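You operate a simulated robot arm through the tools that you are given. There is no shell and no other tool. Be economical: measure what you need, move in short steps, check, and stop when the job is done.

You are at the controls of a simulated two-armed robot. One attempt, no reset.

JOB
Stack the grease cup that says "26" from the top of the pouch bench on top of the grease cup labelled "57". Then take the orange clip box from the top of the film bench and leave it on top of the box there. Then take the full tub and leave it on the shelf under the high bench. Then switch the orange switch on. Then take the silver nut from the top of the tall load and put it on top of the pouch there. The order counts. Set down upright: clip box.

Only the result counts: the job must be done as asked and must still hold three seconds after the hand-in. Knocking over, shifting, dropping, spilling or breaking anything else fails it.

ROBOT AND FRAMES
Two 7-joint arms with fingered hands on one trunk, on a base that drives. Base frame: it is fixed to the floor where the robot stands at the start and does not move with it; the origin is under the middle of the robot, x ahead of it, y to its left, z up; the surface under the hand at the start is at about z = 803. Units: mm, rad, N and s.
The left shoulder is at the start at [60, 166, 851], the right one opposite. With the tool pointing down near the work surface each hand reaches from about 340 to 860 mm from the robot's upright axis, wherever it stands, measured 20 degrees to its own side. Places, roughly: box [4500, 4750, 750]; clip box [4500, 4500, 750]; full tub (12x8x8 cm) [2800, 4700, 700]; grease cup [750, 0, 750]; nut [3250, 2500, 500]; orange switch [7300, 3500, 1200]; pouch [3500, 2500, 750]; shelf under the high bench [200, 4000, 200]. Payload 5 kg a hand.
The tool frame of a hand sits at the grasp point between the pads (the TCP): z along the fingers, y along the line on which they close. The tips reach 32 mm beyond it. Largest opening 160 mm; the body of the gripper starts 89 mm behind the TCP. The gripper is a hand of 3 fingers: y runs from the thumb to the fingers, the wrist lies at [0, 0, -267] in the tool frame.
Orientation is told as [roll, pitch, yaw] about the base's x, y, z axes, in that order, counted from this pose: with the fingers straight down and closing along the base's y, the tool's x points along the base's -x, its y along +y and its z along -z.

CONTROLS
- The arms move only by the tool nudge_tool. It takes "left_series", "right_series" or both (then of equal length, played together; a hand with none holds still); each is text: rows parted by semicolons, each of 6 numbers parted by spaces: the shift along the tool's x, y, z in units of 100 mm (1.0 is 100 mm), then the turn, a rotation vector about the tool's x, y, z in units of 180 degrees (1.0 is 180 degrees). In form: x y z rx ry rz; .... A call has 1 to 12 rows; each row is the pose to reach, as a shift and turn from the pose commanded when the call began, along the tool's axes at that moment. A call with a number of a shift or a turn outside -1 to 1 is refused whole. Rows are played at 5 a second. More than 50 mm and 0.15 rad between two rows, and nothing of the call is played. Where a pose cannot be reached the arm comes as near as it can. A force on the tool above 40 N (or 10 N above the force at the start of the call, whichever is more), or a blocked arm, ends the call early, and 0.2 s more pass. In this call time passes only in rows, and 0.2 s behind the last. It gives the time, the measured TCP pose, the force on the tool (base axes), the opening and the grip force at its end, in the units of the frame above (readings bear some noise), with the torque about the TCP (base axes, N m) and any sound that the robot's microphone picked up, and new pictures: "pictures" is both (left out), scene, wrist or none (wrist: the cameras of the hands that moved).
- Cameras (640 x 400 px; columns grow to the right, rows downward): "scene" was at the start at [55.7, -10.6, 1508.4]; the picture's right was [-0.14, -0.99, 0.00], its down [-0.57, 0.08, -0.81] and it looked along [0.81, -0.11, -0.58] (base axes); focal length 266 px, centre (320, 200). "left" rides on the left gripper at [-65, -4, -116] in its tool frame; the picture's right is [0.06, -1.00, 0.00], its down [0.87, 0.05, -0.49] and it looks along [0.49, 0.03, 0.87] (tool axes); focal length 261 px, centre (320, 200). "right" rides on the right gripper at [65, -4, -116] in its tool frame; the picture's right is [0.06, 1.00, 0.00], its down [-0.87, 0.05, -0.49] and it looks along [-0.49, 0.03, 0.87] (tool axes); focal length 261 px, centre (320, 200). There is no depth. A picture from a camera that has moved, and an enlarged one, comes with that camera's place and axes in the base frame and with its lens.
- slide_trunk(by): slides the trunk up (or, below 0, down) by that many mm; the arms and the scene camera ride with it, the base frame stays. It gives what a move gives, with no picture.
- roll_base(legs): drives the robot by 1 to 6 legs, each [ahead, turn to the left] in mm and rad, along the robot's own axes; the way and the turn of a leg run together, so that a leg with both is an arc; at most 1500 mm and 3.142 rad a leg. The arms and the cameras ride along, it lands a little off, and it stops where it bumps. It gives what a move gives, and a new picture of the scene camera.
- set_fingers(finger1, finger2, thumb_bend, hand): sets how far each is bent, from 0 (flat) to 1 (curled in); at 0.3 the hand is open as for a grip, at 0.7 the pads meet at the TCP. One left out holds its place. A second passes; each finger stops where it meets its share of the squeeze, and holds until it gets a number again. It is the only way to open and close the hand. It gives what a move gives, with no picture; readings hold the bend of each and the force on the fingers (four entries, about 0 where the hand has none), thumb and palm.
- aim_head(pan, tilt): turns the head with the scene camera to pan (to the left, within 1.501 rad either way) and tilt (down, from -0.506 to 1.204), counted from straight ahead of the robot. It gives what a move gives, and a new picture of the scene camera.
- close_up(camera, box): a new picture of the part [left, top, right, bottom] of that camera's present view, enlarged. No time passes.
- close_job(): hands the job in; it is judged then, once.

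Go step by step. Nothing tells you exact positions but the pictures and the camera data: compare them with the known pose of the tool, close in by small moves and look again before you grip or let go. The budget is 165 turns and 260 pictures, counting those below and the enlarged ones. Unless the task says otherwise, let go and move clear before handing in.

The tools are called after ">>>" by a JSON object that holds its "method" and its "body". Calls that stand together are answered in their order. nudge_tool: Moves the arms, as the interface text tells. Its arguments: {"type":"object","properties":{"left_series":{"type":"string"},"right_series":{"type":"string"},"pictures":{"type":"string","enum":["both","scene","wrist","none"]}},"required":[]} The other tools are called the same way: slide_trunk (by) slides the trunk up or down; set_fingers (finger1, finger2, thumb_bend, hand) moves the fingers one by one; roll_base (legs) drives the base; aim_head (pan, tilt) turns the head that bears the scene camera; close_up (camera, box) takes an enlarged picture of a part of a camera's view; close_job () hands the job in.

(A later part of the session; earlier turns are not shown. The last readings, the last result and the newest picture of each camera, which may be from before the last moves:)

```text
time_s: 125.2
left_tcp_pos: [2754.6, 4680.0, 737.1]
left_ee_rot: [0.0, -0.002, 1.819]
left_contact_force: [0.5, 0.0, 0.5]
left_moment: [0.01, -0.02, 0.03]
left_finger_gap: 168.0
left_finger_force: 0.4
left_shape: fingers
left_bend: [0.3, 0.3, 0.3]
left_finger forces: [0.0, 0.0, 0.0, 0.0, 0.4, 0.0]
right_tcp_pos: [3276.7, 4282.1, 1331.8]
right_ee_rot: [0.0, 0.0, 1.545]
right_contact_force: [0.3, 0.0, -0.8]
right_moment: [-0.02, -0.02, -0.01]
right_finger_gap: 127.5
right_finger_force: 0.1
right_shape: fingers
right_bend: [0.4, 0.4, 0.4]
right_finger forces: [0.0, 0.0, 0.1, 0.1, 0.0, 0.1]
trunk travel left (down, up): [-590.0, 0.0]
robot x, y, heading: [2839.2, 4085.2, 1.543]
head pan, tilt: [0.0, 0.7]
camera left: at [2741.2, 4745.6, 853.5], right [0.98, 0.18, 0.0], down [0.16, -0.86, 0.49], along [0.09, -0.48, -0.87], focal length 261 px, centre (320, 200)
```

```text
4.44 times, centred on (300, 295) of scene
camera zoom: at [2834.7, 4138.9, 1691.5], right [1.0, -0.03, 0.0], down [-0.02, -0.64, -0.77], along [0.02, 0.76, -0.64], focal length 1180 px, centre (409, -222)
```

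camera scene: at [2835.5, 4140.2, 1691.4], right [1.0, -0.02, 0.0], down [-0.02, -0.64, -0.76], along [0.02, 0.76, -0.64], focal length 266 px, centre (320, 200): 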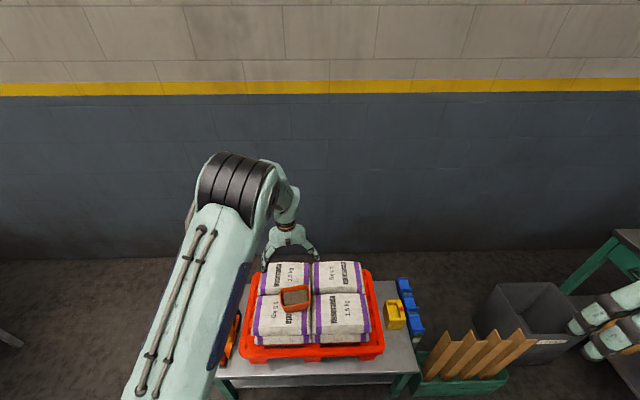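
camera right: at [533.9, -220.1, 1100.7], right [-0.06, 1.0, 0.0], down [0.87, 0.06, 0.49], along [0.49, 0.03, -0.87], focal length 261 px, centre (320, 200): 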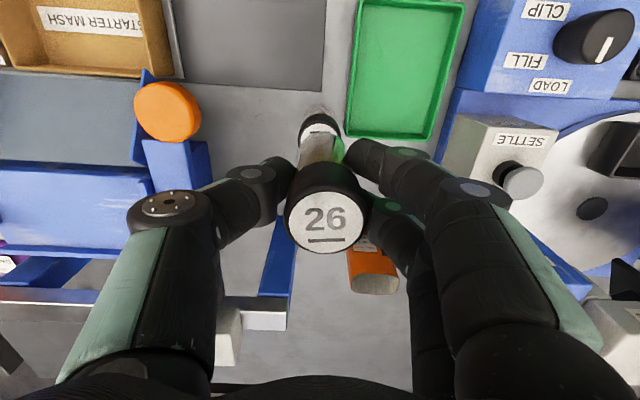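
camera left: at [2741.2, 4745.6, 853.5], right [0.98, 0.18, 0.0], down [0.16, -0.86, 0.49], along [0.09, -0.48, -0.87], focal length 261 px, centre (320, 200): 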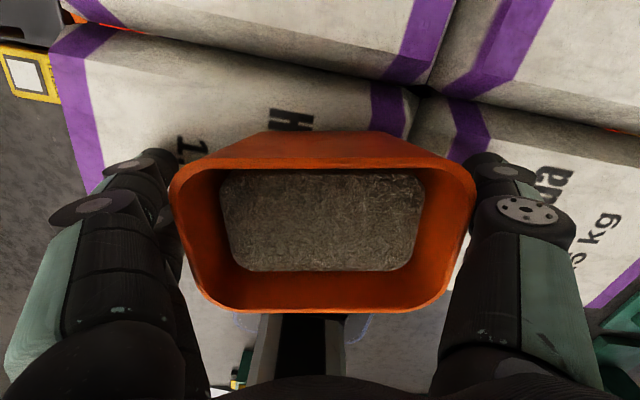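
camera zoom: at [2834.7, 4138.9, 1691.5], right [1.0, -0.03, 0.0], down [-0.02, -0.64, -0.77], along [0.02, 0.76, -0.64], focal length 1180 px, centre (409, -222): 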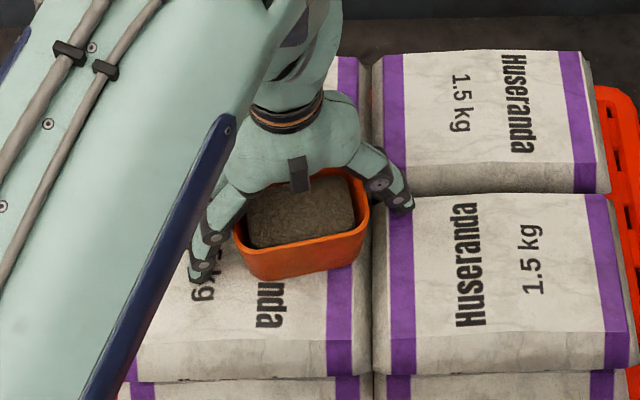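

Fingers straddle the tub evenly. Close gently.

>>> {"method": "set_fingers", "body": {"hand": "left", "finger1": 0.45, "finger2": 0.45, "thumb_bend": 0.45}}

>>> {"method": "close_up", "body": {"camera": "left", "box": [100, 80, 540, 355]}}

```text
time_s: 126.2
left_tcp_pos: [2752.8, 4681.4, 736.8]
left_ee_rot: [0.002, 0.001, 1.817]
left_contact_force: [-1.0, 0.3, 1.3]
left_moment: [0.04, 0.2, -0.03]
left_finger_gap: 125.1
left_finger_force: 22.3
left_shape: fingers
left_bend: [0.43, 0.43, 0.44]
left_finger forces: [9.6, 12.6, 0.0, 0.0, 21.4, 0.1]
right_tcp_pos: [3276.1, 4282.8, 1331.6]
right_ee_rot: [0.0, -0.001, 1.545]
right_contact_force: [0.1, 0.3, -0.2]
right_moment: [-0.02, -0.03, 0.04]
right_finger_gap: 127.9
right_finger_force: 0.1
right_shape: fingers
right_bend: [0.4, 0.4, 0.4]
right_finger forces: [0.0, 0.0, 0.0, 0.0, 0.0, 0.0]
trunk travel left (down, up): [-590.0, 0.0]
robot x, y, heading: [2833.9, 4082.5, 1.544]
head pan, tilt: [0.0, 0.7]
```

```text
1.45 times, centred on (320, 218) of left
camera zoom: at [2740.9, 4745.7, 853.5], right [0.98, 0.18, 0.0], down [0.16, -0.86, 0.49], along [0.09, -0.48, -0.87], focal length 379 px, centre (320, 174)
```

zoom: 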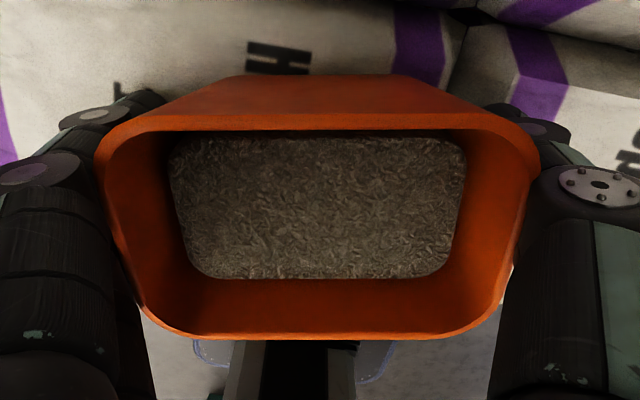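

Firm grip at 22 N. Tighten slightly and lift a little to test.

>>> {"method": "set_fingers", "body": {"hand": "left", "finger1": 0.48, "finger2": 0.48, "thumb_bend": 0.48}}

>>> {"method": "nudge_tool", "body": {"left_series": "0 0 -0.1 0 0 0; 0 0 -0.25 0 0 0; 0 0 -0.4 0 0 0", "pictures": "wrist"}}

>>> {"method": "close_up", "body": {"camera": "scene", "box": [240, 240, 360, 330]}}

```text
time_s: 127.2
left_tcp_pos: [2752.4, 4681.5, 737.2]
left_ee_rot: [0.0, 0.002, 1.818]
left_contact_force: [-1.6, -0.8, 2.1]
left_moment: [-0.01, 0.39, 0.04]
left_finger_gap: 121.3
left_finger_force: 30.5
left_shape: fingers
left_bend: [0.45, 0.46, 0.47]
left_finger forces: [14.3, 17.2, 0.1, 0.0, 29.3, 0.0]
right_tcp_pos: [3275.8, 4282.9, 1332.7]
right_ee_rot: [0.0, 0.001, 1.545]
right_contact_force: [0.2, 0.0, -0.4]
right_moment: [0.0, 0.0, -0.02]
right_finger_gap: 127.9
right_finger_force: 0.0
right_shape: fingers
right_bend: [0.4, 0.4, 0.4]
right_finger forces: [0.0, 0.0, 0.0, 0.1, 0.0, 0.1]
trunk travel left (down, up): [-590.0, 0.0]
robot x, y, heading: [2834.7, 4080.9, 1.547]
head pan, tilt: [0.0, 0.7]
```

```text
time_s: 128.0
left_tcp_pos: [2753.0, 4680.4, 775.5]
left_ee_rot: [0.003, 0.002, 1.819]
left_contact_force: [0.1, 0.3, -2.1]
left_moment: [0.02, 0.02, -0.02]
left_finger_gap: 119.3
left_finger_force: 31.0
left_shape: fingers
left_bend: [0.46, 0.46, 0.47]
left_finger forces: [13.9, 16.1, 0.0, 0.0, 31.7, 0.0]
right_tcp_pos: [3276.6, 4282.8, 1332.4]
right_ee_rot: [0.0, -0.001, 1.545]
right_contact_force: [0.2, -0.3, 0.0]
right_moment: [0.03, 0.03, -0.01]
right_finger_gap: 127.9
right_finger_force: 0.2
right_shape: fingers
right_bend: [0.4, 0.4, 0.4]
right_finger forces: [0.0, 0.1, 0.1, 0.0, 0.0, 0.1]
trunk travel left (down, up): [-590.0, 0.0]
robot x, y, heading: [2832.3, 4083.4, 1.546]
head pan, tilt: [0.0, 0.7]
camera left: at [2740.8, 4745.5, 891.2], right [0.98, 0.18, 0.0], down [0.16, -0.85, 0.49], along [0.09, -0.48, -0.87], focal length 261 px, centre (320, 200)
```

left: 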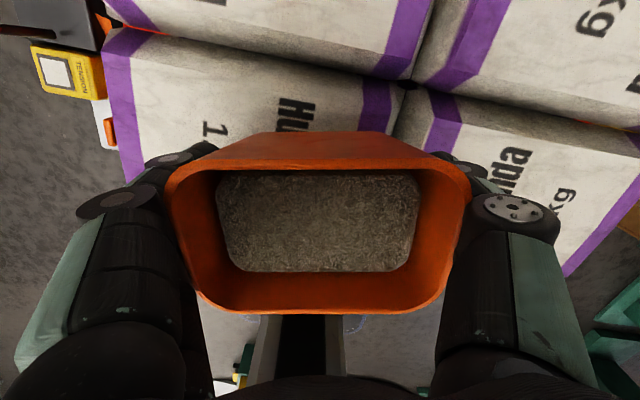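

```text
4.44 times, centred on (300, 285) of scene
camera zoom: at [2834.6, 4139.0, 1691.4], right [1.0, -0.03, 0.0], down [-0.02, -0.64, -0.76], along [0.02, 0.76, -0.64], focal length 1180 px, centre (409, -178)
```

zoom: 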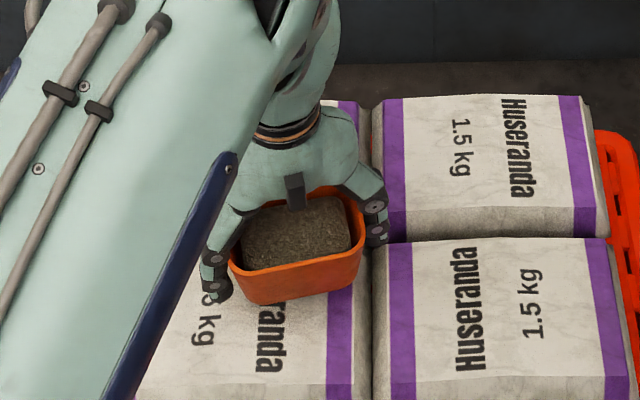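

The tub is lifted level. Raise it higher before driving.

>>> {"method": "nudge_tool", "body": {"left_series": "0 0 -0.35 0 0 0; 0.1 0 -0.7 0 0 0; 0.2 0 -1.0 0 0 0", "pictures": "none"}}

>>> {"method": "nudge_tool", "body": {"left_series": "0.3 0 -0.35 0 0 0; 0.6 0 -0.6 0 0 0; 0.9 0 -0.8 0 0 0", "pictures": "none"}}

```text
time_s: 128.8
left_tcp_pos: [2759.0, 4656.5, 876.0]
left_ee_rot: [0.001, 0.001, 1.816]
left_contact_force: [-0.5, 0.2, -2.0]
left_moment: [0.02, 0.02, 0.03]
left_finger_gap: 119.6
left_finger_force: 31.0
left_shape: fingers
left_bend: [0.46, 0.46, 0.47]
left_finger forces: [13.9, 16.3, 0.1, 0.0, 31.6, 0.0]
right_tcp_pos: [3276.2, 4282.0, 1333.0]
right_ee_rot: [0.001, 0.0, 1.545]
right_contact_force: [-0.6, -1.5, -0.2]
right_moment: [0.04, -0.01, -0.02]
right_finger_gap: 127.9
right_finger_force: 0.1
right_shape: fingers
right_bend: [0.4, 0.4, 0.4]
right_finger forces: [0.1, 0.1, 0.0, 0.0, 0.0, 0.1]
trunk travel left (down, up): [-590.0, 0.0]
robot x, y, heading: [2836.9, 4083.0, 1.545]
head pan, tilt: [0.0, 0.7]
```

```text
time_s: 129.6
left_tcp_pos: [2781.2, 4571.5, 956.5]
left_ee_rot: [-0.002, 0.001, 1.819]
left_contact_force: [-0.1, -0.1, -2.1]
left_moment: [0.06, 0.0, 0.0]
left_finger_gap: 119.6
left_finger_force: 30.9
left_shape: fingers
left_bend: [0.46, 0.46, 0.47]
left_finger forces: [13.9, 16.1, 0.1, 0.0, 31.5, 0.1]
right_tcp_pos: [3277.4, 4281.0, 1331.5]
right_ee_rot: [-0.001, -0.002, 1.545]
right_contact_force: [0.8, -0.4, -0.4]
right_moment: [0.01, 0.01, 0.03]
right_finger_gap: 127.7
right_finger_force: 0.1
right_shape: fingers
right_bend: [0.4, 0.4, 0.4]
right_finger forces: [0.0, 0.0, 0.0, 0.1, 0.0, 0.0]
trunk travel left (down, up): [-590.0, 0.0]
robot x, y, heading: [2832.3, 4082.0, 1.545]
head pan, tilt: [0.0, 0.7]
```

Now turn toward the southwest and drive to about (1940, 3620), viewing the high bench area on the way.

>>> {"method": "roll_base", "body": {"legs": [[0, 2.07], [950, 0]]}}

>>> {"method": "aim_head", "body": {"pan": -0.6, "tilt": 0.4}}

```text
time_s: 139.9
left_tcp_pos: [1577.6, 3305.1, 955.9]
left_ee_rot: [0.002, 0.001, -2.349]
left_contact_force: [-0.6, -0.4, -1.2]
left_moment: [-0.01, -0.02, 0.0]
left_finger_gap: 119.5
left_finger_force: 29.9
left_shape: fingers
left_bend: [0.46, 0.46, 0.47]
left_finger forces: [13.7, 16.0, 0.0, 0.1, 31.0, 0.1]
right_tcp_pos: [1571.2, 3879.9, 1331.6]
right_ee_rot: [0.0, -0.001, -2.623]
right_contact_force: [0.0, -0.4, -0.5]
right_moment: [-0.02, -0.03, -0.01]
right_finger_gap: 128.3
right_finger_force: 0.1
right_shape: fingers
right_bend: [0.4, 0.4, 0.4]
right_finger forces: [0.1, 0.0, 0.0, 0.1, 0.1, 0.1]
trunk travel left (down, up): [-590.0, 0.0]
robot x, y, heading: [1973.1, 3606.5, -2.62]
head pan, tilt: [0.0, 0.7]
camera scene: at [1921.6, 3579.7, 1691.4], right [-0.5, 0.87, 0.0], down [0.56, 0.32, -0.76], along [-0.66, -0.38, -0.64], focal length 266 px, centre (320, 200)
```

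scene: 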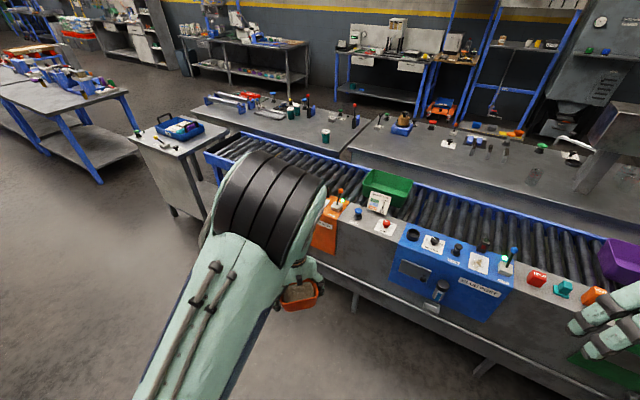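

```text
time_s: 140.9
left_tcp_pos: [1578.9, 3305.8, 955.8]
left_ee_rot: [-0.001, 0.003, -2.351]
left_contact_force: [0.3, 0.8, -2.2]
left_moment: [-0.02, 0.0, -0.03]
left_finger_gap: 119.3
left_finger_force: 30.0
left_shape: fingers
left_bend: [0.46, 0.46, 0.47]
left_finger forces: [13.7, 16.1, 0.0, 0.1, 31.0, 0.0]
right_tcp_pos: [1571.6, 3879.5, 1332.3]
right_ee_rot: [-0.001, 0.002, -2.623]
right_contact_force: [0.5, 0.3, -0.4]
right_moment: [0.02, 0.02, -0.01]
right_finger_gap: 127.7
right_finger_force: 0.1
right_shape: fingers
right_bend: [0.4, 0.4, 0.4]
right_finger forces: [0.1, 0.0, 0.0, 0.0, 0.1, 0.0]
trunk travel left (down, up): [-590.0, 0.0]
robot x, y, heading: [1970.5, 3604.7, -2.624]
head pan, tilt: [-0.6, 0.4]
camera scene: at [1903.6, 3629.6, 1718.2], right [0.08, 1.0, 0.0], down [0.39, -0.03, -0.92], along [-0.92, 0.07, -0.39], focal length 266 px, centre (320, 200)
```

scene: 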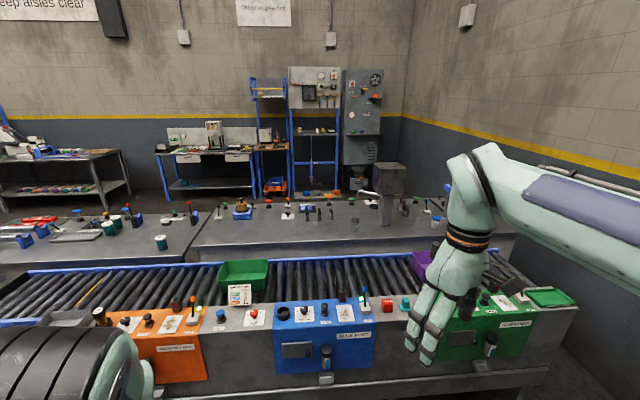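

The high bench is west of the conveyor; its shelf is accessible from the west side. I drive round via the south corridor.

>>> {"method": "roll_base", "body": {"legs": [[0, 1.0], [1280, 0], [1280, 0]]}}

```text
time_s: 156.2
left_tcp_pos: [1996.9, 513.6, 956.6]
left_ee_rot: [0.003, 0.004, -1.318]
left_contact_force: [0.0, 0.2, -1.8]
left_moment: [-0.02, 0.02, 0.01]
left_finger_gap: 119.1
left_finger_force: 30.5
left_shape: fingers
left_bend: [0.46, 0.46, 0.47]
left_finger forces: [13.7, 16.0, 0.1, 0.0, 30.7, 0.0]
right_tcp_pos: [1500.4, 802.0, 1332.6]
right_ee_rot: [0.001, -0.001, -1.591]
right_contact_force: [-0.3, -0.3, 0.2]
right_moment: [0.05, 0.01, 0.03]
right_finger_gap: 127.8
right_finger_force: 0.1
right_shape: fingers
right_bend: [0.4, 0.4, 0.4]
right_finger forces: [0.0, 0.0, 0.0, 0.0, 0.0, 0.0]
trunk travel left (down, up): [-590.0, 0.0]
robot x, y, heading: [1942.0, 1003.8, -1.592]
head pan, tilt: [-0.6, 0.4]
camera scene: at [1886.7, 959.9, 1718.3], right [-0.81, 0.58, 0.0], down [0.23, 0.32, -0.92], along [-0.54, -0.75, -0.39], focal length 266 px, centre (320, 200)
```

scene: 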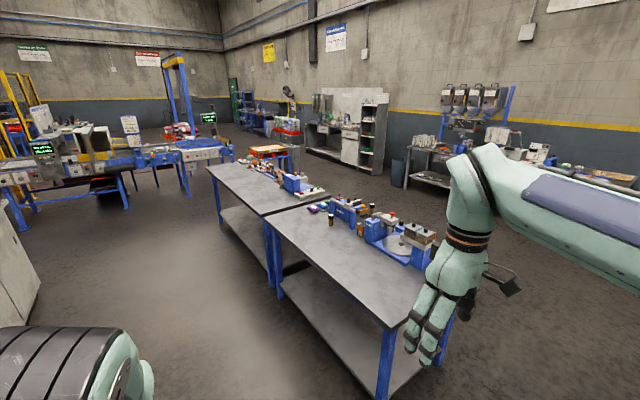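

Turn west and drive through the corridor.

>>> {"method": "roll_base", "body": {"legs": [[0, -1.55], [1250, 0], [1250, 0]]}}

```text
time_s: 172.4
left_tcp_pos: [-1063.0, 947.2, 956.0]
left_ee_rot: [0.001, 0.0, -2.887]
left_contact_force: [0.1, -0.6, -1.9]
left_moment: [0.0, -0.03, 0.0]
left_finger_gap: 119.2
left_finger_force: 30.5
left_shape: fingers
left_bend: [0.46, 0.46, 0.47]
left_finger forces: [13.6, 16.0, 0.1, 0.1, 30.5, 0.0]
right_tcp_pos: [-774.9, 1443.7, 1333.2]
right_ee_rot: [-0.002, -0.002, 3.121]
right_contact_force: [-0.5, -1.1, -0.4]
right_moment: [-0.01, -0.02, -0.03]
right_finger_gap: 127.7
right_finger_force: 0.1
right_shape: fingers
right_bend: [0.4, 0.4, 0.4]
right_finger forces: [0.0, 0.1, 0.0, 0.0, 0.0, 0.1]
trunk travel left (down, up): [-590.0, 0.0]
robot x, y, heading: [-571.4, 1002.9, 3.121]
head pan, tilt: [-0.6, 0.4]
camera scene: at [-620.2, 1058.1, 1718.3], right [0.58, 0.81, 0.0], down [0.32, -0.23, -0.92], along [-0.75, 0.53, -0.39], focal length 266 px, centre (320, 200)
```

scene: 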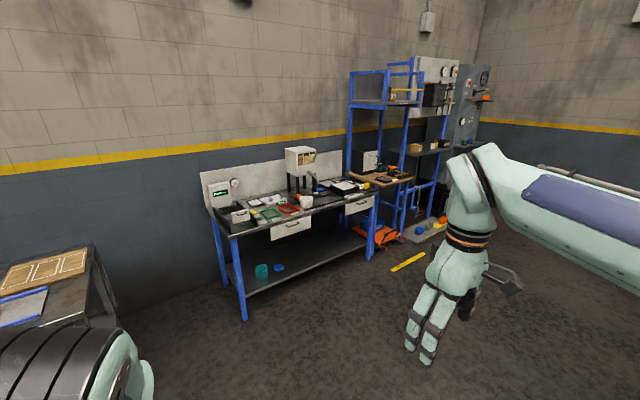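

Open floor. Turn north and drive up the west side of the bench row.

>>> {"method": "roll_base", "body": {"legs": [[0, -1.436], [1000, 0], [1000, 0]]}}

>>> {"method": "aim_head", "body": {"pan": -0.85, "tilt": 0.5}}

```text
time_s: 186.0
left_tcp_pos: [-946.9, 3466.5, 955.8]
left_ee_rot: [0.002, 0.002, 1.981]
left_contact_force: [0.5, -0.4, -2.5]
left_moment: [0.01, -0.03, 0.0]
left_finger_gap: 119.2
left_finger_force: 30.1
left_shape: fingers
left_bend: [0.46, 0.46, 0.47]
left_finger forces: [13.6, 16.1, 0.0, 0.0, 30.4, 0.1]
right_tcp_pos: [-411.0, 3258.7, 1331.6]
right_ee_rot: [0.001, 0.0, 1.707]
right_contact_force: [0.7, 0.8, -0.2]
right_moment: [-0.03, -0.02, -0.01]
right_finger_gap: 127.8
right_finger_force: 0.1
right_shape: fingers
right_bend: [0.4, 0.4, 0.4]
right_finger forces: [0.0, 0.0, 0.0, 0.0, 0.1, 0.0]
trunk travel left (down, up): [-590.0, 0.0]
robot x, y, heading: [-813.7, 2992.9, 1.71]
head pan, tilt: [-0.6, 0.4]
camera scene: at [-771.1, 3044.8, 1718.3], right [0.89, -0.45, 0.0], down [-0.17, -0.35, -0.92], along [0.41, 0.82, -0.39], focal length 266 px, centre (320, 200)
```

scene: 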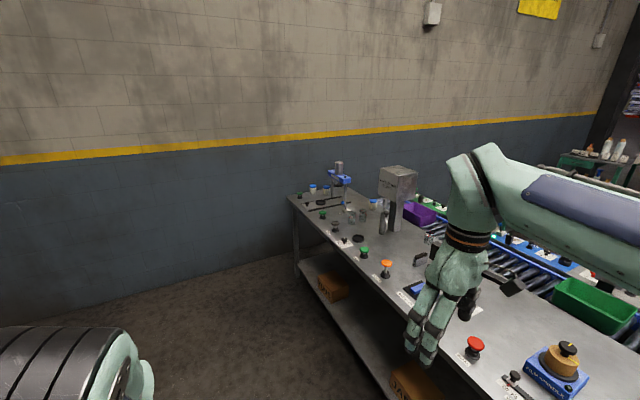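

```text
time_s: 186.7
left_tcp_pos: [-946.1, 3465.6, 955.5]
left_ee_rot: [0.001, 0.002, 1.98]
left_contact_force: [1.0, -0.2, -1.9]
left_moment: [0.0, 0.0, 0.01]
left_finger_gap: 119.2
left_finger_force: 30.2
left_shape: fingers
left_bend: [0.46, 0.46, 0.47]
left_finger forces: [13.5, 16.2, 0.0, 0.0, 30.5, 0.0]
right_tcp_pos: [-410.3, 3258.0, 1331.5]
right_ee_rot: [0.0, -0.001, 1.707]
right_contact_force: [0.5, 0.3, -0.1]
right_moment: [-0.01, -0.05, -0.01]
right_finger_gap: 127.9
right_finger_force: 0.1
right_shape: fingers
right_bend: [0.4, 0.4, 0.4]
right_finger forces: [0.1, 0.0, 0.1, 0.0, 0.0, 0.1]
trunk travel left (down, up): [-590.0, 0.0]
robot x, y, heading: [-815.4, 2989.8, 1.71]
head pan, tilt: [-0.85, 0.499]
camera scene: at [-753.0, 3030.3, 1709.2], right [0.76, -0.65, 0.0], down [-0.31, -0.36, -0.88], along [0.57, 0.66, -0.48], focal length 266 px, centre (320, 200)
```

scene: 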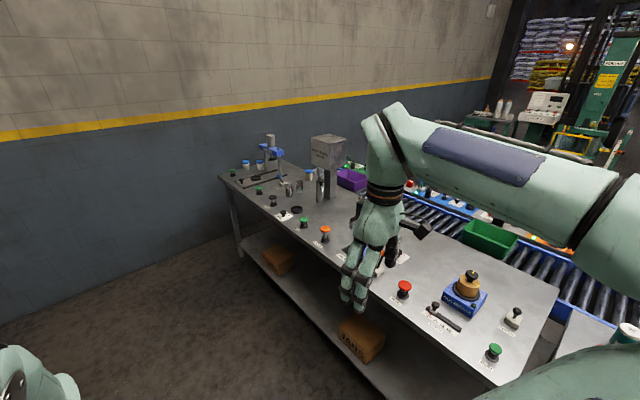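

The shelf under the high bench is visible; between two cardboard boxes (y≈3630 and y≈4500) there is free space around y≈4050. I drive to (-780, 3960) and turn to face +x.

>>> {"method": "roll_base", "body": {"legs": [[0, -0.175], [980, 0], [0, -1.535]]}}

>>> {"method": "aim_head", "body": {"pan": 0.0, "tilt": 0.8}}

```text
time_s: 196.2
left_tcp_pos: [-288.7, 4010.9, 956.4]
left_ee_rot: [0.002, 0.002, 0.278]
left_contact_force: [-0.1, -0.2, -2.2]
left_moment: [0.03, -0.04, 0.04]
left_finger_gap: 119.0
left_finger_force: 30.3
left_shape: fingers
left_bend: [0.46, 0.46, 0.47]
left_finger forces: [13.5, 16.1, 0.1, 0.0, 30.4, 0.1]
right_tcp_pos: [-565.2, 3508.4, 1331.1]
right_ee_rot: [0.0, 0.001, 0.003]
right_contact_force: [0.5, 0.5, -0.5]
right_moment: [0.01, -0.02, 0.02]
right_finger_gap: 127.9
right_finger_force: 0.0
right_shape: fingers
right_bend: [0.4, 0.4, 0.4]
right_finger forces: [0.0, 0.0, 0.0, 0.0, 0.0, 0.1]
trunk travel left (down, up): [-590.0, 0.0]
robot x, y, heading: [-779.7, 3943.3, 0.001]
head pan, tilt: [-0.85, 0.499]
camera scene: at [-748.5, 3876.9, 1709.1], right [-0.75, -0.66, 0.0], down [-0.32, 0.36, -0.88], along [0.58, -0.66, -0.48], focal length 266 px, centre (320, 200)
```

scene: 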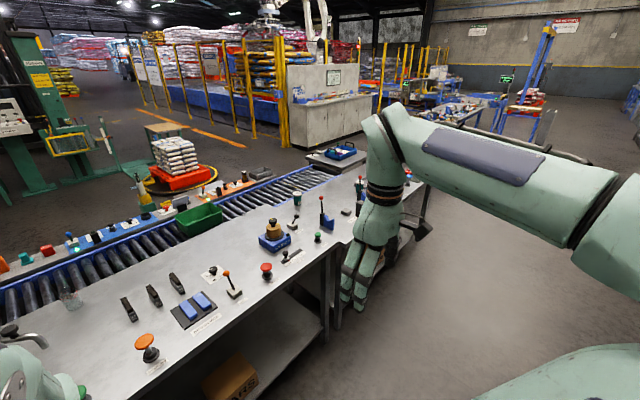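

```text
time_s: 197.4
left_tcp_pos: [-287.8, 4010.9, 956.6]
left_ee_rot: [-0.001, 0.001, 0.279]
left_contact_force: [-0.9, 0.2, -1.9]
left_moment: [0.0, -0.02, 0.0]
left_finger_gap: 118.8
left_finger_force: 30.1
left_shape: fingers
left_bend: [0.46, 0.46, 0.47]
left_finger forces: [13.5, 16.2, 0.0, 0.0, 30.5, 0.0]
right_tcp_pos: [-564.7, 3507.0, 1332.2]
right_ee_rot: [0.0, -0.001, 0.005]
right_contact_force: [0.0, -0.7, -0.5]
right_moment: [-0.01, -0.04, 0.0]
right_finger_gap: 128.0
right_finger_force: 0.1
right_shape: fingers
right_bend: [0.4, 0.4, 0.4]
right_finger forces: [0.0, 0.1, 0.0, 0.1, 0.1, 0.1]
trunk travel left (down, up): [-590.0, 0.0]
robot x, y, heading: [-776.9, 3944.8, 0.009]
head pan, tilt: [0.0, 0.799]
camera scene: at [-727.9, 3945.4, 1683.2], right [0.0, -1.0, 0.0], down [-0.72, 0.0, -0.7], along [0.7, 0.0, -0.72], focal length 266 px, centre (320, 200)
```

scene: 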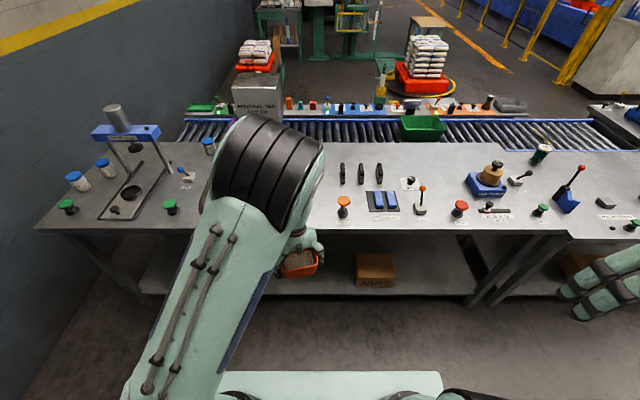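

I face the high bench; its front edge is at x ≈ -89, shelf about z 200 with front edge x ≈ -35, and the "JARS" box occupies y 3515–3740. Lower the trunk to get the hand under the bench level.

>>> {"method": "slide_trunk", "body": {"by": -540}}

>>> {"method": "aim_head", "body": {"pan": 0.1, "tilt": 0.6}}

```text
refused: -540 is not a number from -400 to 400
```

```text
time_s: 198.2
left_tcp_pos: [-286.9, 4011.3, 955.8]
left_ee_rot: [0.0, 0.002, 0.279]
left_contact_force: [-0.1, 0.1, -1.7]
left_moment: [0.01, 0.01, 0.0]
left_finger_gap: 119.0
left_finger_force: 30.1
left_shape: fingers
left_bend: [0.46, 0.46, 0.47]
left_finger forces: [13.6, 16.1, 0.0, 0.0, 30.4, 0.1]
right_tcp_pos: [-564.3, 3507.2, 1331.3]
right_ee_rot: [0.001, -0.001, 0.005]
right_contact_force: [0.5, 0.5, 0.6]
right_moment: [-0.02, 0.01, -0.01]
right_finger_gap: 128.0
right_finger_force: 0.1
right_shape: fingers
right_bend: [0.4, 0.4, 0.4]
right_finger forces: [0.1, 0.0, 0.0, 0.1, 0.0, 0.0]
trunk travel left (down, up): [-590.0, 0.0]
robot x, y, heading: [-778.1, 3943.9, 0.004]
head pan, tilt: [0.099, 0.6]
camera scene: at [-720.7, 3954.3, 1700.0], right [0.1, -0.99, 0.0], down [-0.56, -0.06, -0.82], along [0.82, 0.09, -0.57], focal length 266 px, centre (320, 200)
```

scene: 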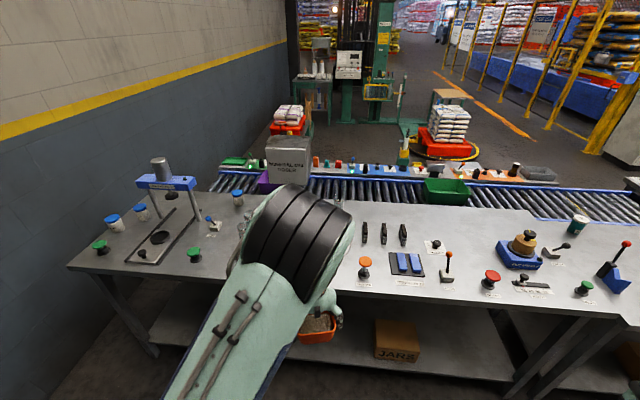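

>>> {"method": "slide_trunk", "body": {"by": -300}}

>>> {"method": "slide_trunk", "body": {"by": -240}}

>>> {"method": "aim_head", "body": {"pan": 0.1, "tilt": 0.5}}

```text
time_s: 201.2
left_tcp_pos: [-288.1, 4011.1, 656.7]
left_ee_rot: [-0.001, 0.002, 0.277]
left_contact_force: [-0.6, 0.2, -2.5]
left_moment: [0.0, 0.0, -0.03]
left_finger_gap: 119.3
left_finger_force: 30.2
left_shape: fingers
left_bend: [0.46, 0.46, 0.47]
left_finger forces: [13.5, 16.1, 0.1, 0.0, 30.3, 0.1]
right_tcp_pos: [-564.8, 3508.2, 1031.8]
right_ee_rot: [0.0, 0.002, 0.005]
right_contact_force: [0.0, -0.2, -0.4]
right_moment: [-0.02, 0.0, 0.02]
right_finger_gap: 128.1
right_finger_force: 0.1
right_shape: fingers
right_bend: [0.4, 0.4, 0.4]
right_finger forces: [0.1, 0.1, 0.0, 0.1, 0.0, 0.0]
trunk travel left (down, up): [-290.0, 300.0]
robot x, y, heading: [-775.8, 3944.3, 0.009]
head pan, tilt: [0.099, 0.6]
```

```text
time_s: 203.7
left_tcp_pos: [-288.2, 4012.2, 416.7]
left_ee_rot: [0.001, 0.002, 0.278]
left_contact_force: [0.8, 0.2, -2.8]
left_moment: [0.0, -0.02, 0.02]
left_finger_gap: 118.8
left_finger_force: 30.2
left_shape: fingers
left_bend: [0.46, 0.46, 0.47]
left_finger forces: [13.4, 16.2, 0.0, 0.0, 30.3, 0.0]
right_tcp_pos: [-565.5, 3508.0, 793.3]
right_ee_rot: [-0.001, 0.0, 0.003]
right_contact_force: [0.4, 0.5, 1.0]
right_moment: [0.0, -0.02, 0.02]
right_finger_gap: 128.1
right_finger_force: 0.0
right_shape: fingers
right_bend: [0.4, 0.4, 0.4]
right_finger forces: [0.0, 0.0, 0.0, 0.1, 0.0, 0.0]
trunk travel left (down, up): [-50.0, 540.0]
robot x, y, heading: [-774.5, 3940.1, 0.007]
head pan, tilt: [0.099, 0.6]
```

```text
time_s: 204.3
left_tcp_pos: [-288.0, 4010.8, 415.7]
left_ee_rot: [0.0, 0.002, 0.277]
left_contact_force: [-0.3, 0.8, -1.3]
left_moment: [0.02, -0.01, -0.02]
left_finger_gap: 118.8
left_finger_force: 29.9
left_shape: fingers
left_bend: [0.46, 0.46, 0.47]
left_finger forces: [13.6, 16.1, 0.1, 0.0, 30.3, 0.0]
right_tcp_pos: [-563.4, 3508.8, 790.8]
right_ee_rot: [0.0, 0.0, 0.003]
right_contact_force: [0.3, 0.1, -0.7]
right_moment: [0.02, -0.02, -0.01]
right_finger_gap: 128.0
right_finger_force: 0.0
right_shape: fingers
right_bend: [0.4, 0.4, 0.4]
right_finger forces: [0.0, 0.0, 0.1, 0.0, 0.0, 0.0]
trunk travel left (down, up): [-50.0, 540.0]
robot x, y, heading: [-777.2, 3943.3, 0.004]
head pan, tilt: [0.099, 0.499]
camera scene: at [-718.2, 3954.6, 1169.1], right [0.1, -0.99, 0.0], down [-0.48, -0.05, -0.88], along [0.87, 0.09, -0.48], focal length 266 px, centre (320, 200)
```

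scene: 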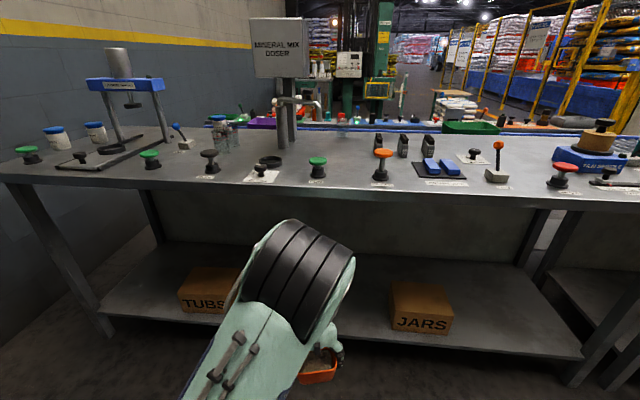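

Two boxes (JARS, TUBS) leave free shelf between y≈3745 and y≈4380. I lower the tub now and then drive slightly forward.

>>> {"method": "nudge_tool", "body": {"left_series": "0 0 0.35 0 0 0; 0 0 0.7 0 0 0; 0 0 1.0 0 0 0", "pictures": "scene"}}

```text
time_s: 205.1
left_tcp_pos: [-288.4, 4012.9, 316.6]
left_ee_rot: [0.0, 0.002, 0.277]
left_contact_force: [0.1, -0.7, -2.0]
left_moment: [-0.03, -0.06, 0.0]
left_finger_gap: 118.8
left_finger_force: 30.2
left_shape: fingers
left_bend: [0.46, 0.46, 0.47]
left_finger forces: [13.6, 16.2, 0.1, 0.0, 30.5, 0.0]
right_tcp_pos: [-563.6, 3507.5, 792.3]
right_ee_rot: [0.0, 0.001, 0.004]
right_contact_force: [-1.1, 0.0, 0.6]
right_moment: [-0.01, -0.02, 0.02]
right_finger_gap: 128.0
right_finger_force: 0.1
right_shape: fingers
right_bend: [0.4, 0.4, 0.4]
right_finger forces: [0.0, 0.0, 0.0, 0.0, 0.0, 0.1]
trunk travel left (down, up): [-50.0, 540.0]
robot x, y, heading: [-777.8, 3946.6, 0.003]
head pan, tilt: [0.099, 0.499]
camera scene: at [-718.4, 3954.6, 1169.2], right [0.1, -0.99, 0.0], down [-0.48, -0.05, -0.88], along [0.87, 0.09, -0.48], focal length 266 px, centre (320, 200)
```

scene: 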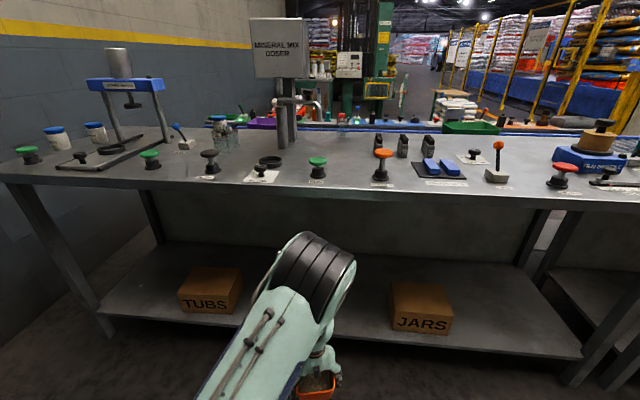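

Elbow stays outside the bench. Drive 90 mm ahead and extend the arm over the shelf.

>>> {"method": "roll_base", "body": {"legs": [[90, 0]]}}

>>> {"method": "nudge_tool", "body": {"left_series": "-0.36 -0.05 0 0 0 0; -0.72 -0.15 0 0 0 0; -1.0 -0.2 0 0 0 0", "pictures": "both"}}

```text
time_s: 206.2
left_tcp_pos: [-198.7, 4014.0, 317.0]
left_ee_rot: [0.0, 0.002, 0.277]
left_contact_force: [0.3, -0.5, -1.2]
left_moment: [0.01, -0.02, -0.01]
left_finger_gap: 118.7
left_finger_force: 30.5
left_shape: fingers
left_bend: [0.46, 0.46, 0.47]
left_finger forces: [13.6, 16.2, 0.0, 0.1, 30.5, 0.0]
right_tcp_pos: [-474.2, 3508.2, 792.0]
right_ee_rot: [0.001, -0.002, 0.004]
right_contact_force: [-1.3, 0.3, -0.6]
right_moment: [-0.02, -0.01, 0.02]
right_finger_gap: 127.8
right_finger_force: 0.0
right_shape: fingers
right_bend: [0.4, 0.4, 0.4]
right_finger forces: [0.0, 0.0, 0.0, 0.0, 0.1, 0.1]
trunk travel left (down, up): [-50.0, 540.0]
robot x, y, heading: [-689.4, 3944.0, 0.006]
head pan, tilt: [0.099, 0.499]
camera scene: at [-628.0, 3955.1, 1169.1], right [0.1, -0.99, 0.0], down [-0.48, -0.05, -0.88], along [0.87, 0.09, -0.48], focal length 266 px, centre (320, 200)
```

scene: 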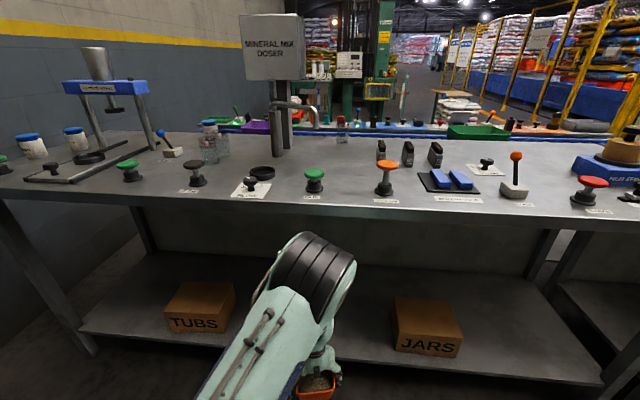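

```text
time_s: 207.0
left_tcp_pos: [-96.9, 4022.7, 318.8]
left_ee_rot: [0.002, 0.0, 0.277]
left_contact_force: [0.3, -0.1, -2.1]
left_moment: [0.02, 0.0, 0.01]
left_finger_gap: 118.8
left_finger_force: 29.5
left_shape: fingers
left_bend: [0.46, 0.46, 0.47]
left_finger forces: [13.4, 16.3, 0.0, 0.1, 30.4, 0.0]
right_tcp_pos: [-475.2, 3508.4, 791.8]
right_ee_rot: [0.001, -0.001, 0.006]
right_contact_force: [0.2, 0.2, 0.0]
right_moment: [-0.01, -0.02, -0.01]
right_finger_gap: 127.8
right_finger_force: 0.1
right_shape: fingers
right_bend: [0.4, 0.4, 0.4]
right_finger forces: [0.1, 0.0, 0.1, 0.0, 0.0, 0.0]
trunk travel left (down, up): [-50.0, 540.0]
robot x, y, heading: [-687.5, 3944.6, 0.005]
head pan, tilt: [0.099, 0.499]
camera scene: at [-628.0, 3955.0, 1169.2], right [0.1, -0.99, 0.0], down [-0.48, -0.05, -0.88], along [0.87, 0.09, -0.48], focal length 266 px, centre (320, 200)
camera left: at [-32.0, 4037.2, 435.3], right [0.21, -0.98, 0.0], down [-0.85, -0.19, 0.49], along [-0.48, -0.1, -0.87], focal length 261 px, centre (320, 200)
```

scene: 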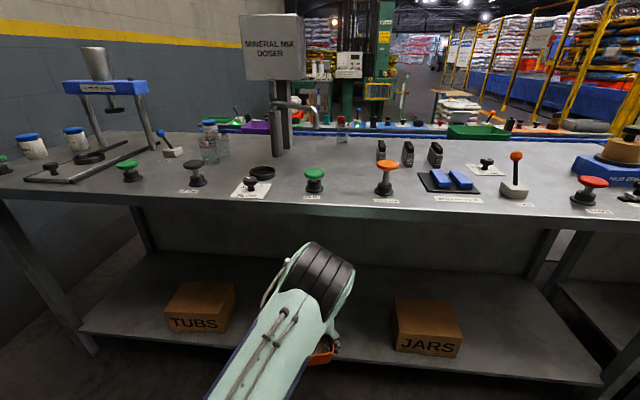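
left: 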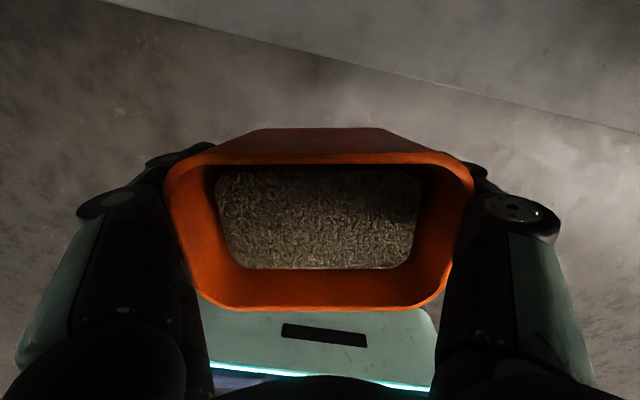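

Shelf front edge is at x ≈ -32 and z ≈ 150. Extend further in.

>>> {"method": "nudge_tool", "body": {"left_series": "-0.36 -0.1 0 0 0 0; -0.72 -0.2 0 0 0 0; -1.0 -0.28 0.1 0 0 0", "pictures": "none"}}

>>> {"method": "nudge_tool", "body": {"left_series": "-0.36 -0.1 0.1 0 0 0; -0.72 -0.2 0.2 0 0 0; -0.95 -0.26 0.4 0 0 0", "pictures": "both"}}

```text
time_s: 207.8
left_tcp_pos: [9.0, 4021.7, 307.4]
left_ee_rot: [-0.001, 0.002, 0.278]
left_contact_force: [-0.3, 0.6, -2.2]
left_moment: [0.03, -0.02, 0.01]
left_finger_gap: 118.9
left_finger_force: 29.6
left_shape: fingers
left_bend: [0.46, 0.46, 0.47]
left_finger forces: [13.3, 16.3, 0.0, 0.1, 30.4, 0.0]
right_tcp_pos: [-474.0, 3509.2, 791.2]
right_ee_rot: [-0.001, -0.001, 0.004]
right_contact_force: [-0.7, -0.5, 0.2]
right_moment: [0.0, -0.02, 0.0]
right_finger_gap: 127.7
right_finger_force: 0.1
right_shape: fingers
right_bend: [0.4, 0.4, 0.4]
right_finger forces: [0.1, 0.0, 0.1, 0.1, 0.0, 0.0]
trunk travel left (down, up): [-50.0, 540.0]
robot x, y, heading: [-686.1, 3940.5, 0.002]
head pan, tilt: [0.099, 0.499]
```

```text
time_s: 208.6
left_tcp_pos: [101.8, 4026.7, 264.5]
left_ee_rot: [0.007, 0.012, 0.283]
left_contact_force: [6.4, -7.2, 8.2]
left_moment: [0.57, 0.41, -0.02]
left_finger_gap: 119.1
left_finger_force: 31.3
left_shape: fingers
left_bend: [0.46, 0.46, 0.47]
left_finger forces: [13.3, 17.1, 0.0, 0.0, 32.5, 0.0]
right_tcp_pos: [-473.0, 3509.1, 792.1]
right_ee_rot: [-0.001, 0.002, 0.006]
right_contact_force: [0.4, -0.9, -0.3]
right_moment: [0.01, 0.06, -0.01]
right_finger_gap: 128.1
right_finger_force: 0.1
right_shape: fingers
right_bend: [0.4, 0.4, 0.4]
right_finger forces: [0.1, 0.0, 0.1, 0.0, 0.1, 0.1]
trunk travel left (down, up): [-50.0, 540.0]
robot x, y, heading: [-688.2, 3940.7, 0.003]
head pan, tilt: [0.099, 0.499]
camera scene: at [-627.4, 3954.8, 1169.3], right [0.11, -0.99, 0.0], down [-0.48, -0.05, -0.88], along [0.87, 0.09, -0.48], focal length 266 px, centre (320, 200)
camera left: at [166.5, 4040.6, 380.9], right [0.22, -0.98, -0.01], down [-0.84, -0.19, 0.5], along [-0.49, -0.1, -0.86], focal length 261 px, centre (320, 200)
```

scene: 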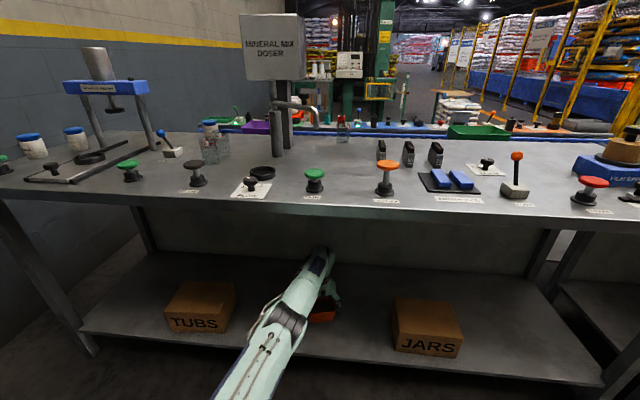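
left: 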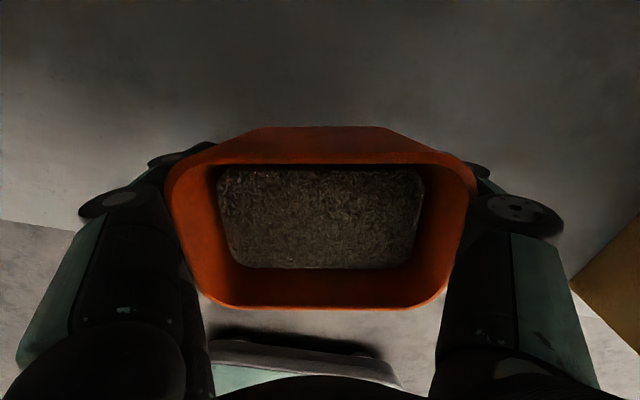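

There's contact (≈10 N up) at TCP z 264, suggesting the tub bottom has met the shelf at about z 210. Zoom to verify.

>>> {"method": "close_up", "body": {"camera": "scene", "box": [260, 230, 400, 350]}}

>>> {"method": "nudge_tool", "body": {"left_series": "0 0 -0.03 0 0 0", "pictures": "none"}}

```text
3.33 times, centred on (330, 290) of scene
camera zoom: at [-627.4, 3954.8, 1169.3], right [0.11, -0.99, 0.0], down [-0.48, -0.05, -0.88], along [0.87, 0.09, -0.48], focal length 885 px, centre (287, -100)
```

zoom: 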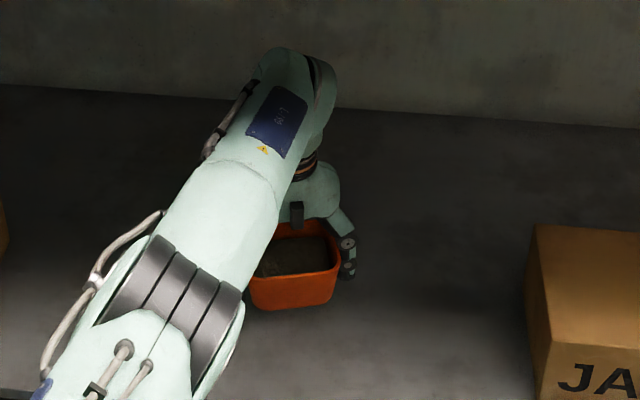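

```text
time_s: 209.0
left_tcp_pos: [106.8, 4025.5, 269.0]
left_ee_rot: [-0.001, 0.0, 0.277]
left_contact_force: [-0.1, -0.3, -1.6]
left_moment: [-0.02, 0.0, 0.02]
left_finger_gap: 118.6
left_finger_force: 31.6
left_shape: fingers
left_bend: [0.46, 0.46, 0.47]
left_finger forces: [13.6, 17.8, 0.1, 0.1, 31.9, 0.1]
right_tcp_pos: [-473.3, 3506.8, 791.6]
right_ee_rot: [-0.001, -0.001, 0.002]
right_contact_force: [-0.3, -0.2, 0.2]
right_moment: [0.01, -0.04, -0.02]
right_finger_gap: 127.8
right_finger_force: 0.2
right_shape: fingers
right_bend: [0.4, 0.4, 0.4]
right_finger forces: [0.0, 0.0, 0.0, 0.0, 0.0, 0.0]
trunk travel left (down, up): [-50.0, 540.0]
robot x, y, heading: [-688.3, 3945.1, -0.001]
head pan, tilt: [0.099, 0.499]
```

Confirmed: 3 mm up and it's free. Lower straight to light contact.

>>> {"method": "nudge_tool", "body": {"left_series": "0 0 0.02 0 0 0; 0 0 0.04 0 0 0", "pictures": "none"}}

```text
time_s: 209.6
left_tcp_pos: [104.5, 4023.7, 265.2]
left_ee_rot: [-0.001, 0.001, 0.276]
left_contact_force: [-0.5, 0.3, -2.5]
left_moment: [-0.01, -0.04, -0.01]
left_finger_gap: 119.0
left_finger_force: 31.4
left_shape: fingers
left_bend: [0.46, 0.46, 0.47]
left_finger forces: [13.6, 17.7, 0.0, 0.1, 31.8, 0.0]
right_tcp_pos: [-474.8, 3509.0, 792.6]
right_ee_rot: [0.001, 0.001, 0.004]
right_contact_force: [-0.8, 0.1, 0.4]
right_moment: [-0.03, 0.0, -0.01]
right_finger_gap: 127.8
right_finger_force: 0.1
right_shape: fingers
right_bend: [0.4, 0.4, 0.4]
right_finger forces: [0.1, 0.0, 0.1, 0.1, 0.0, 0.0]
trunk travel left (down, up): [-50.0, 540.0]
robot x, y, heading: [-689.1, 3945.1, 0.003]
head pan, tilt: [0.099, 0.499]
```

>>> {"method": "nudge_tool", "body": {"left_series": "0 0 0.02 0 0 0; 0 0 0.035 0 0 0", "pictures": "none"}}

```text
time_s: 210.2
left_tcp_pos: [104.1, 4022.7, 263.4]
left_ee_rot: [-0.001, 0.002, 0.278]
left_contact_force: [-0.4, -0.1, -2.6]
left_moment: [0.0, 0.0, 0.0]
left_finger_gap: 118.8
left_finger_force: 31.7
left_shape: fingers
left_bend: [0.46, 0.46, 0.47]
left_finger forces: [13.6, 17.8, 0.0, 0.0, 31.8, 0.1]
right_tcp_pos: [-475.0, 3507.8, 791.1]
right_ee_rot: [-0.001, 0.0, 0.004]
right_contact_force: [-0.3, 0.3, -0.1]
right_moment: [0.0, -0.03, 0.0]
right_finger_gap: 128.0
right_finger_force: 0.0
right_shape: fingers
right_bend: [0.4, 0.4, 0.4]
right_finger forces: [0.1, 0.1, 0.0, 0.0, 0.1, 0.0]
trunk travel left (down, up): [-50.0, 540.0]
robot x, y, heading: [-688.9, 3945.2, 0.007]
head pan, tilt: [0.099, 0.499]
```

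No contact now, so that earlier reading was transient. Continue lowering in small steps.

>>> {"method": "nudge_tool", "body": {"left_series": "0 0 0.02 0 0 0; 0 0 0.04 0 0 0; 0 0 0.06 0 0 0", "pictures": "none"}}

>>> {"method": "close_up", "body": {"camera": "scene", "box": [290, 270, 360, 340]}}

```text
time_s: 211.0
left_tcp_pos: [103.4, 4020.2, 257.2]
left_ee_rot: [0.0, 0.002, 0.278]
left_contact_force: [0.3, -0.8, -2.4]
left_moment: [-0.03, -0.01, 0.0]
left_finger_gap: 118.9
left_finger_force: 31.6
left_shape: fingers
left_bend: [0.46, 0.46, 0.47]
left_finger forces: [13.6, 17.8, 0.0, 0.1, 31.9, 0.0]
left hand out of reach, approached as far as the arm can: row 3
right_tcp_pos: [-473.6, 3507.8, 792.2]
right_ee_rot: [-0.001, 0.0, 0.003]
right_contact_force: [0.2, -0.1, -0.3]
right_moment: [-0.01, 0.01, 0.03]
right_finger_gap: 128.0
right_finger_force: 0.0
right_shape: fingers
right_bend: [0.4, 0.4, 0.4]
right_finger forces: [0.0, 0.1, 0.1, 0.0, 0.0, 0.0]
trunk travel left (down, up): [-50.0, 540.0]
robot x, y, heading: [-685.5, 3941.7, 0.008]
head pan, tilt: [0.099, 0.499]
```

```text
5.71 times, centred on (325, 305) of scene
camera zoom: at [-627.8, 3955.1, 1169.1], right [0.1, -0.99, 0.0], down [-0.48, -0.05, -0.88], along [0.87, 0.09, -0.48], focal length 1518 px, centre (291, -400)
```

zoom: 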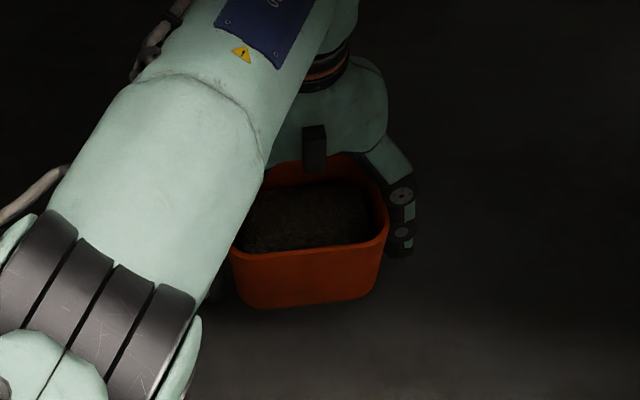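

The arm is near its reach limit. I drive 70 mm ahead for slack (tub well above the shelf), then lower further.

>>> {"method": "roll_base", "body": {"legs": [[70, 0]]}}

>>> {"method": "nudge_tool", "body": {"left_series": "0.2 0.05 0.05 0 0 0; 0.4 0.1 0.1 0 0 0; 0.5 0.14 0.2 0 0 0", "pictures": "both"}}

```text
time_s: 212.0
left_tcp_pos: [174.2, 4024.4, 257.4]
left_ee_rot: [0.002, 0.001, 0.277]
left_contact_force: [-0.7, 0.3, -1.6]
left_moment: [0.01, 0.02, -0.01]
left_finger_gap: 118.7
left_finger_force: 31.1
left_shape: fingers
left_bend: [0.46, 0.46, 0.47]
left_finger forces: [13.7, 17.8, 0.0, 0.1, 31.7, 0.1]
right_tcp_pos: [-401.6, 3509.0, 791.3]
right_ee_rot: [0.001, 0.001, 0.005]
right_contact_force: [0.4, 0.1, -0.2]
right_moment: [0.0, -0.02, -0.03]
right_finger_gap: 128.2
right_finger_force: 0.1
right_shape: fingers
right_bend: [0.4, 0.4, 0.4]
right_finger forces: [0.1, 0.0, 0.0, 0.1, 0.0, 0.1]
trunk travel left (down, up): [-50.0, 540.0]
robot x, y, heading: [-610.9, 3943.7, 0.007]
head pan, tilt: [0.099, 0.499]
camera scene: at [-555.8, 3955.6, 1169.1], right [0.11, -0.99, 0.0], down [-0.48, -0.05, -0.88], along [0.87, 0.09, -0.48], focal length 266 px, centre (320, 200)
```

scene: 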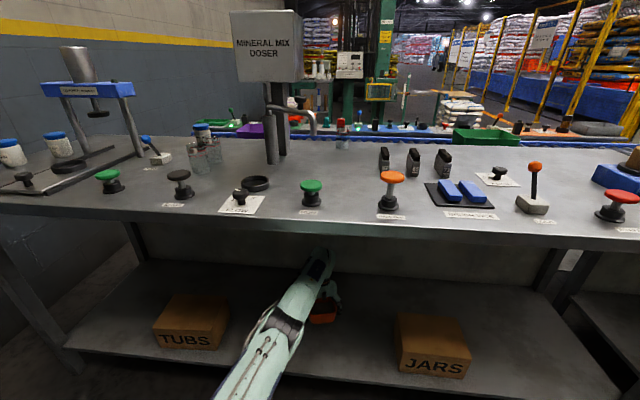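

```text
time_s: 212.8
left_tcp_pos: [165.1, 4014.3, 231.1]
left_ee_rot: [0.002, 0.004, 0.278]
left_contact_force: [-0.7, 0.4, -2.5]
left_moment: [0.0, -0.03, 0.0]
left_finger_gap: 119.0
left_finger_force: 31.3
left_shape: fingers
left_bend: [0.46, 0.46, 0.47]
left_finger forces: [13.5, 17.7, 0.1, 0.1, 31.6, 0.0]
left hand out of reach, approached as far as the arm can: row 1, 2, 3
right_tcp_pos: [-402.0, 3509.8, 791.8]
right_ee_rot: [0.001, 0.001, 0.005]
right_contact_force: [0.2, 0.0, -0.6]
right_moment: [-0.02, -0.01, 0.01]
right_finger_gap: 128.2
right_finger_force: 0.1
right_shape: fingers
right_bend: [0.4, 0.4, 0.4]
right_finger forces: [0.0, 0.1, 0.0, 0.0, 0.0, 0.1]
trunk travel left (down, up): [-50.0, 540.0]
robot x, y, heading: [-614.8, 3943.7, 0.014]
head pan, tilt: [0.099, 0.499]
camera scene: at [-555.8, 3955.6, 1169.2], right [0.11, -0.99, 0.0], down [-0.48, -0.05, -0.88], along [0.87, 0.09, -0.48], focal length 266 px, centre (320, 200)
camera left: at [228.3, 4028.5, 347.9], right [0.22, -0.98, 0.0], down [-0.85, -0.19, 0.49], along [-0.48, -0.11, -0.87], focal length 261 px, centre (320, 200)
```

scene: 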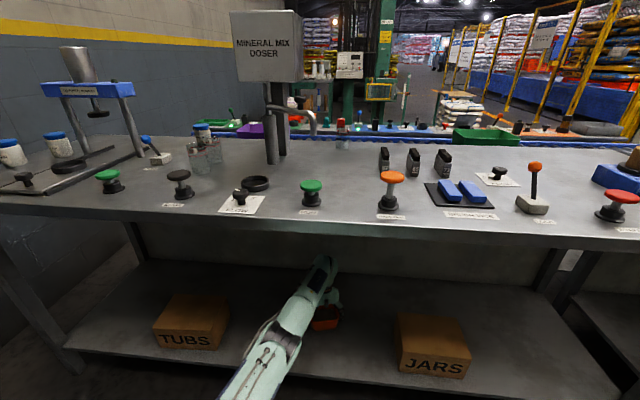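
left: 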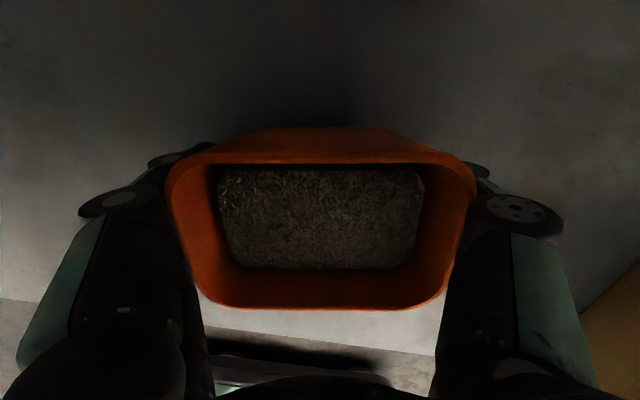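

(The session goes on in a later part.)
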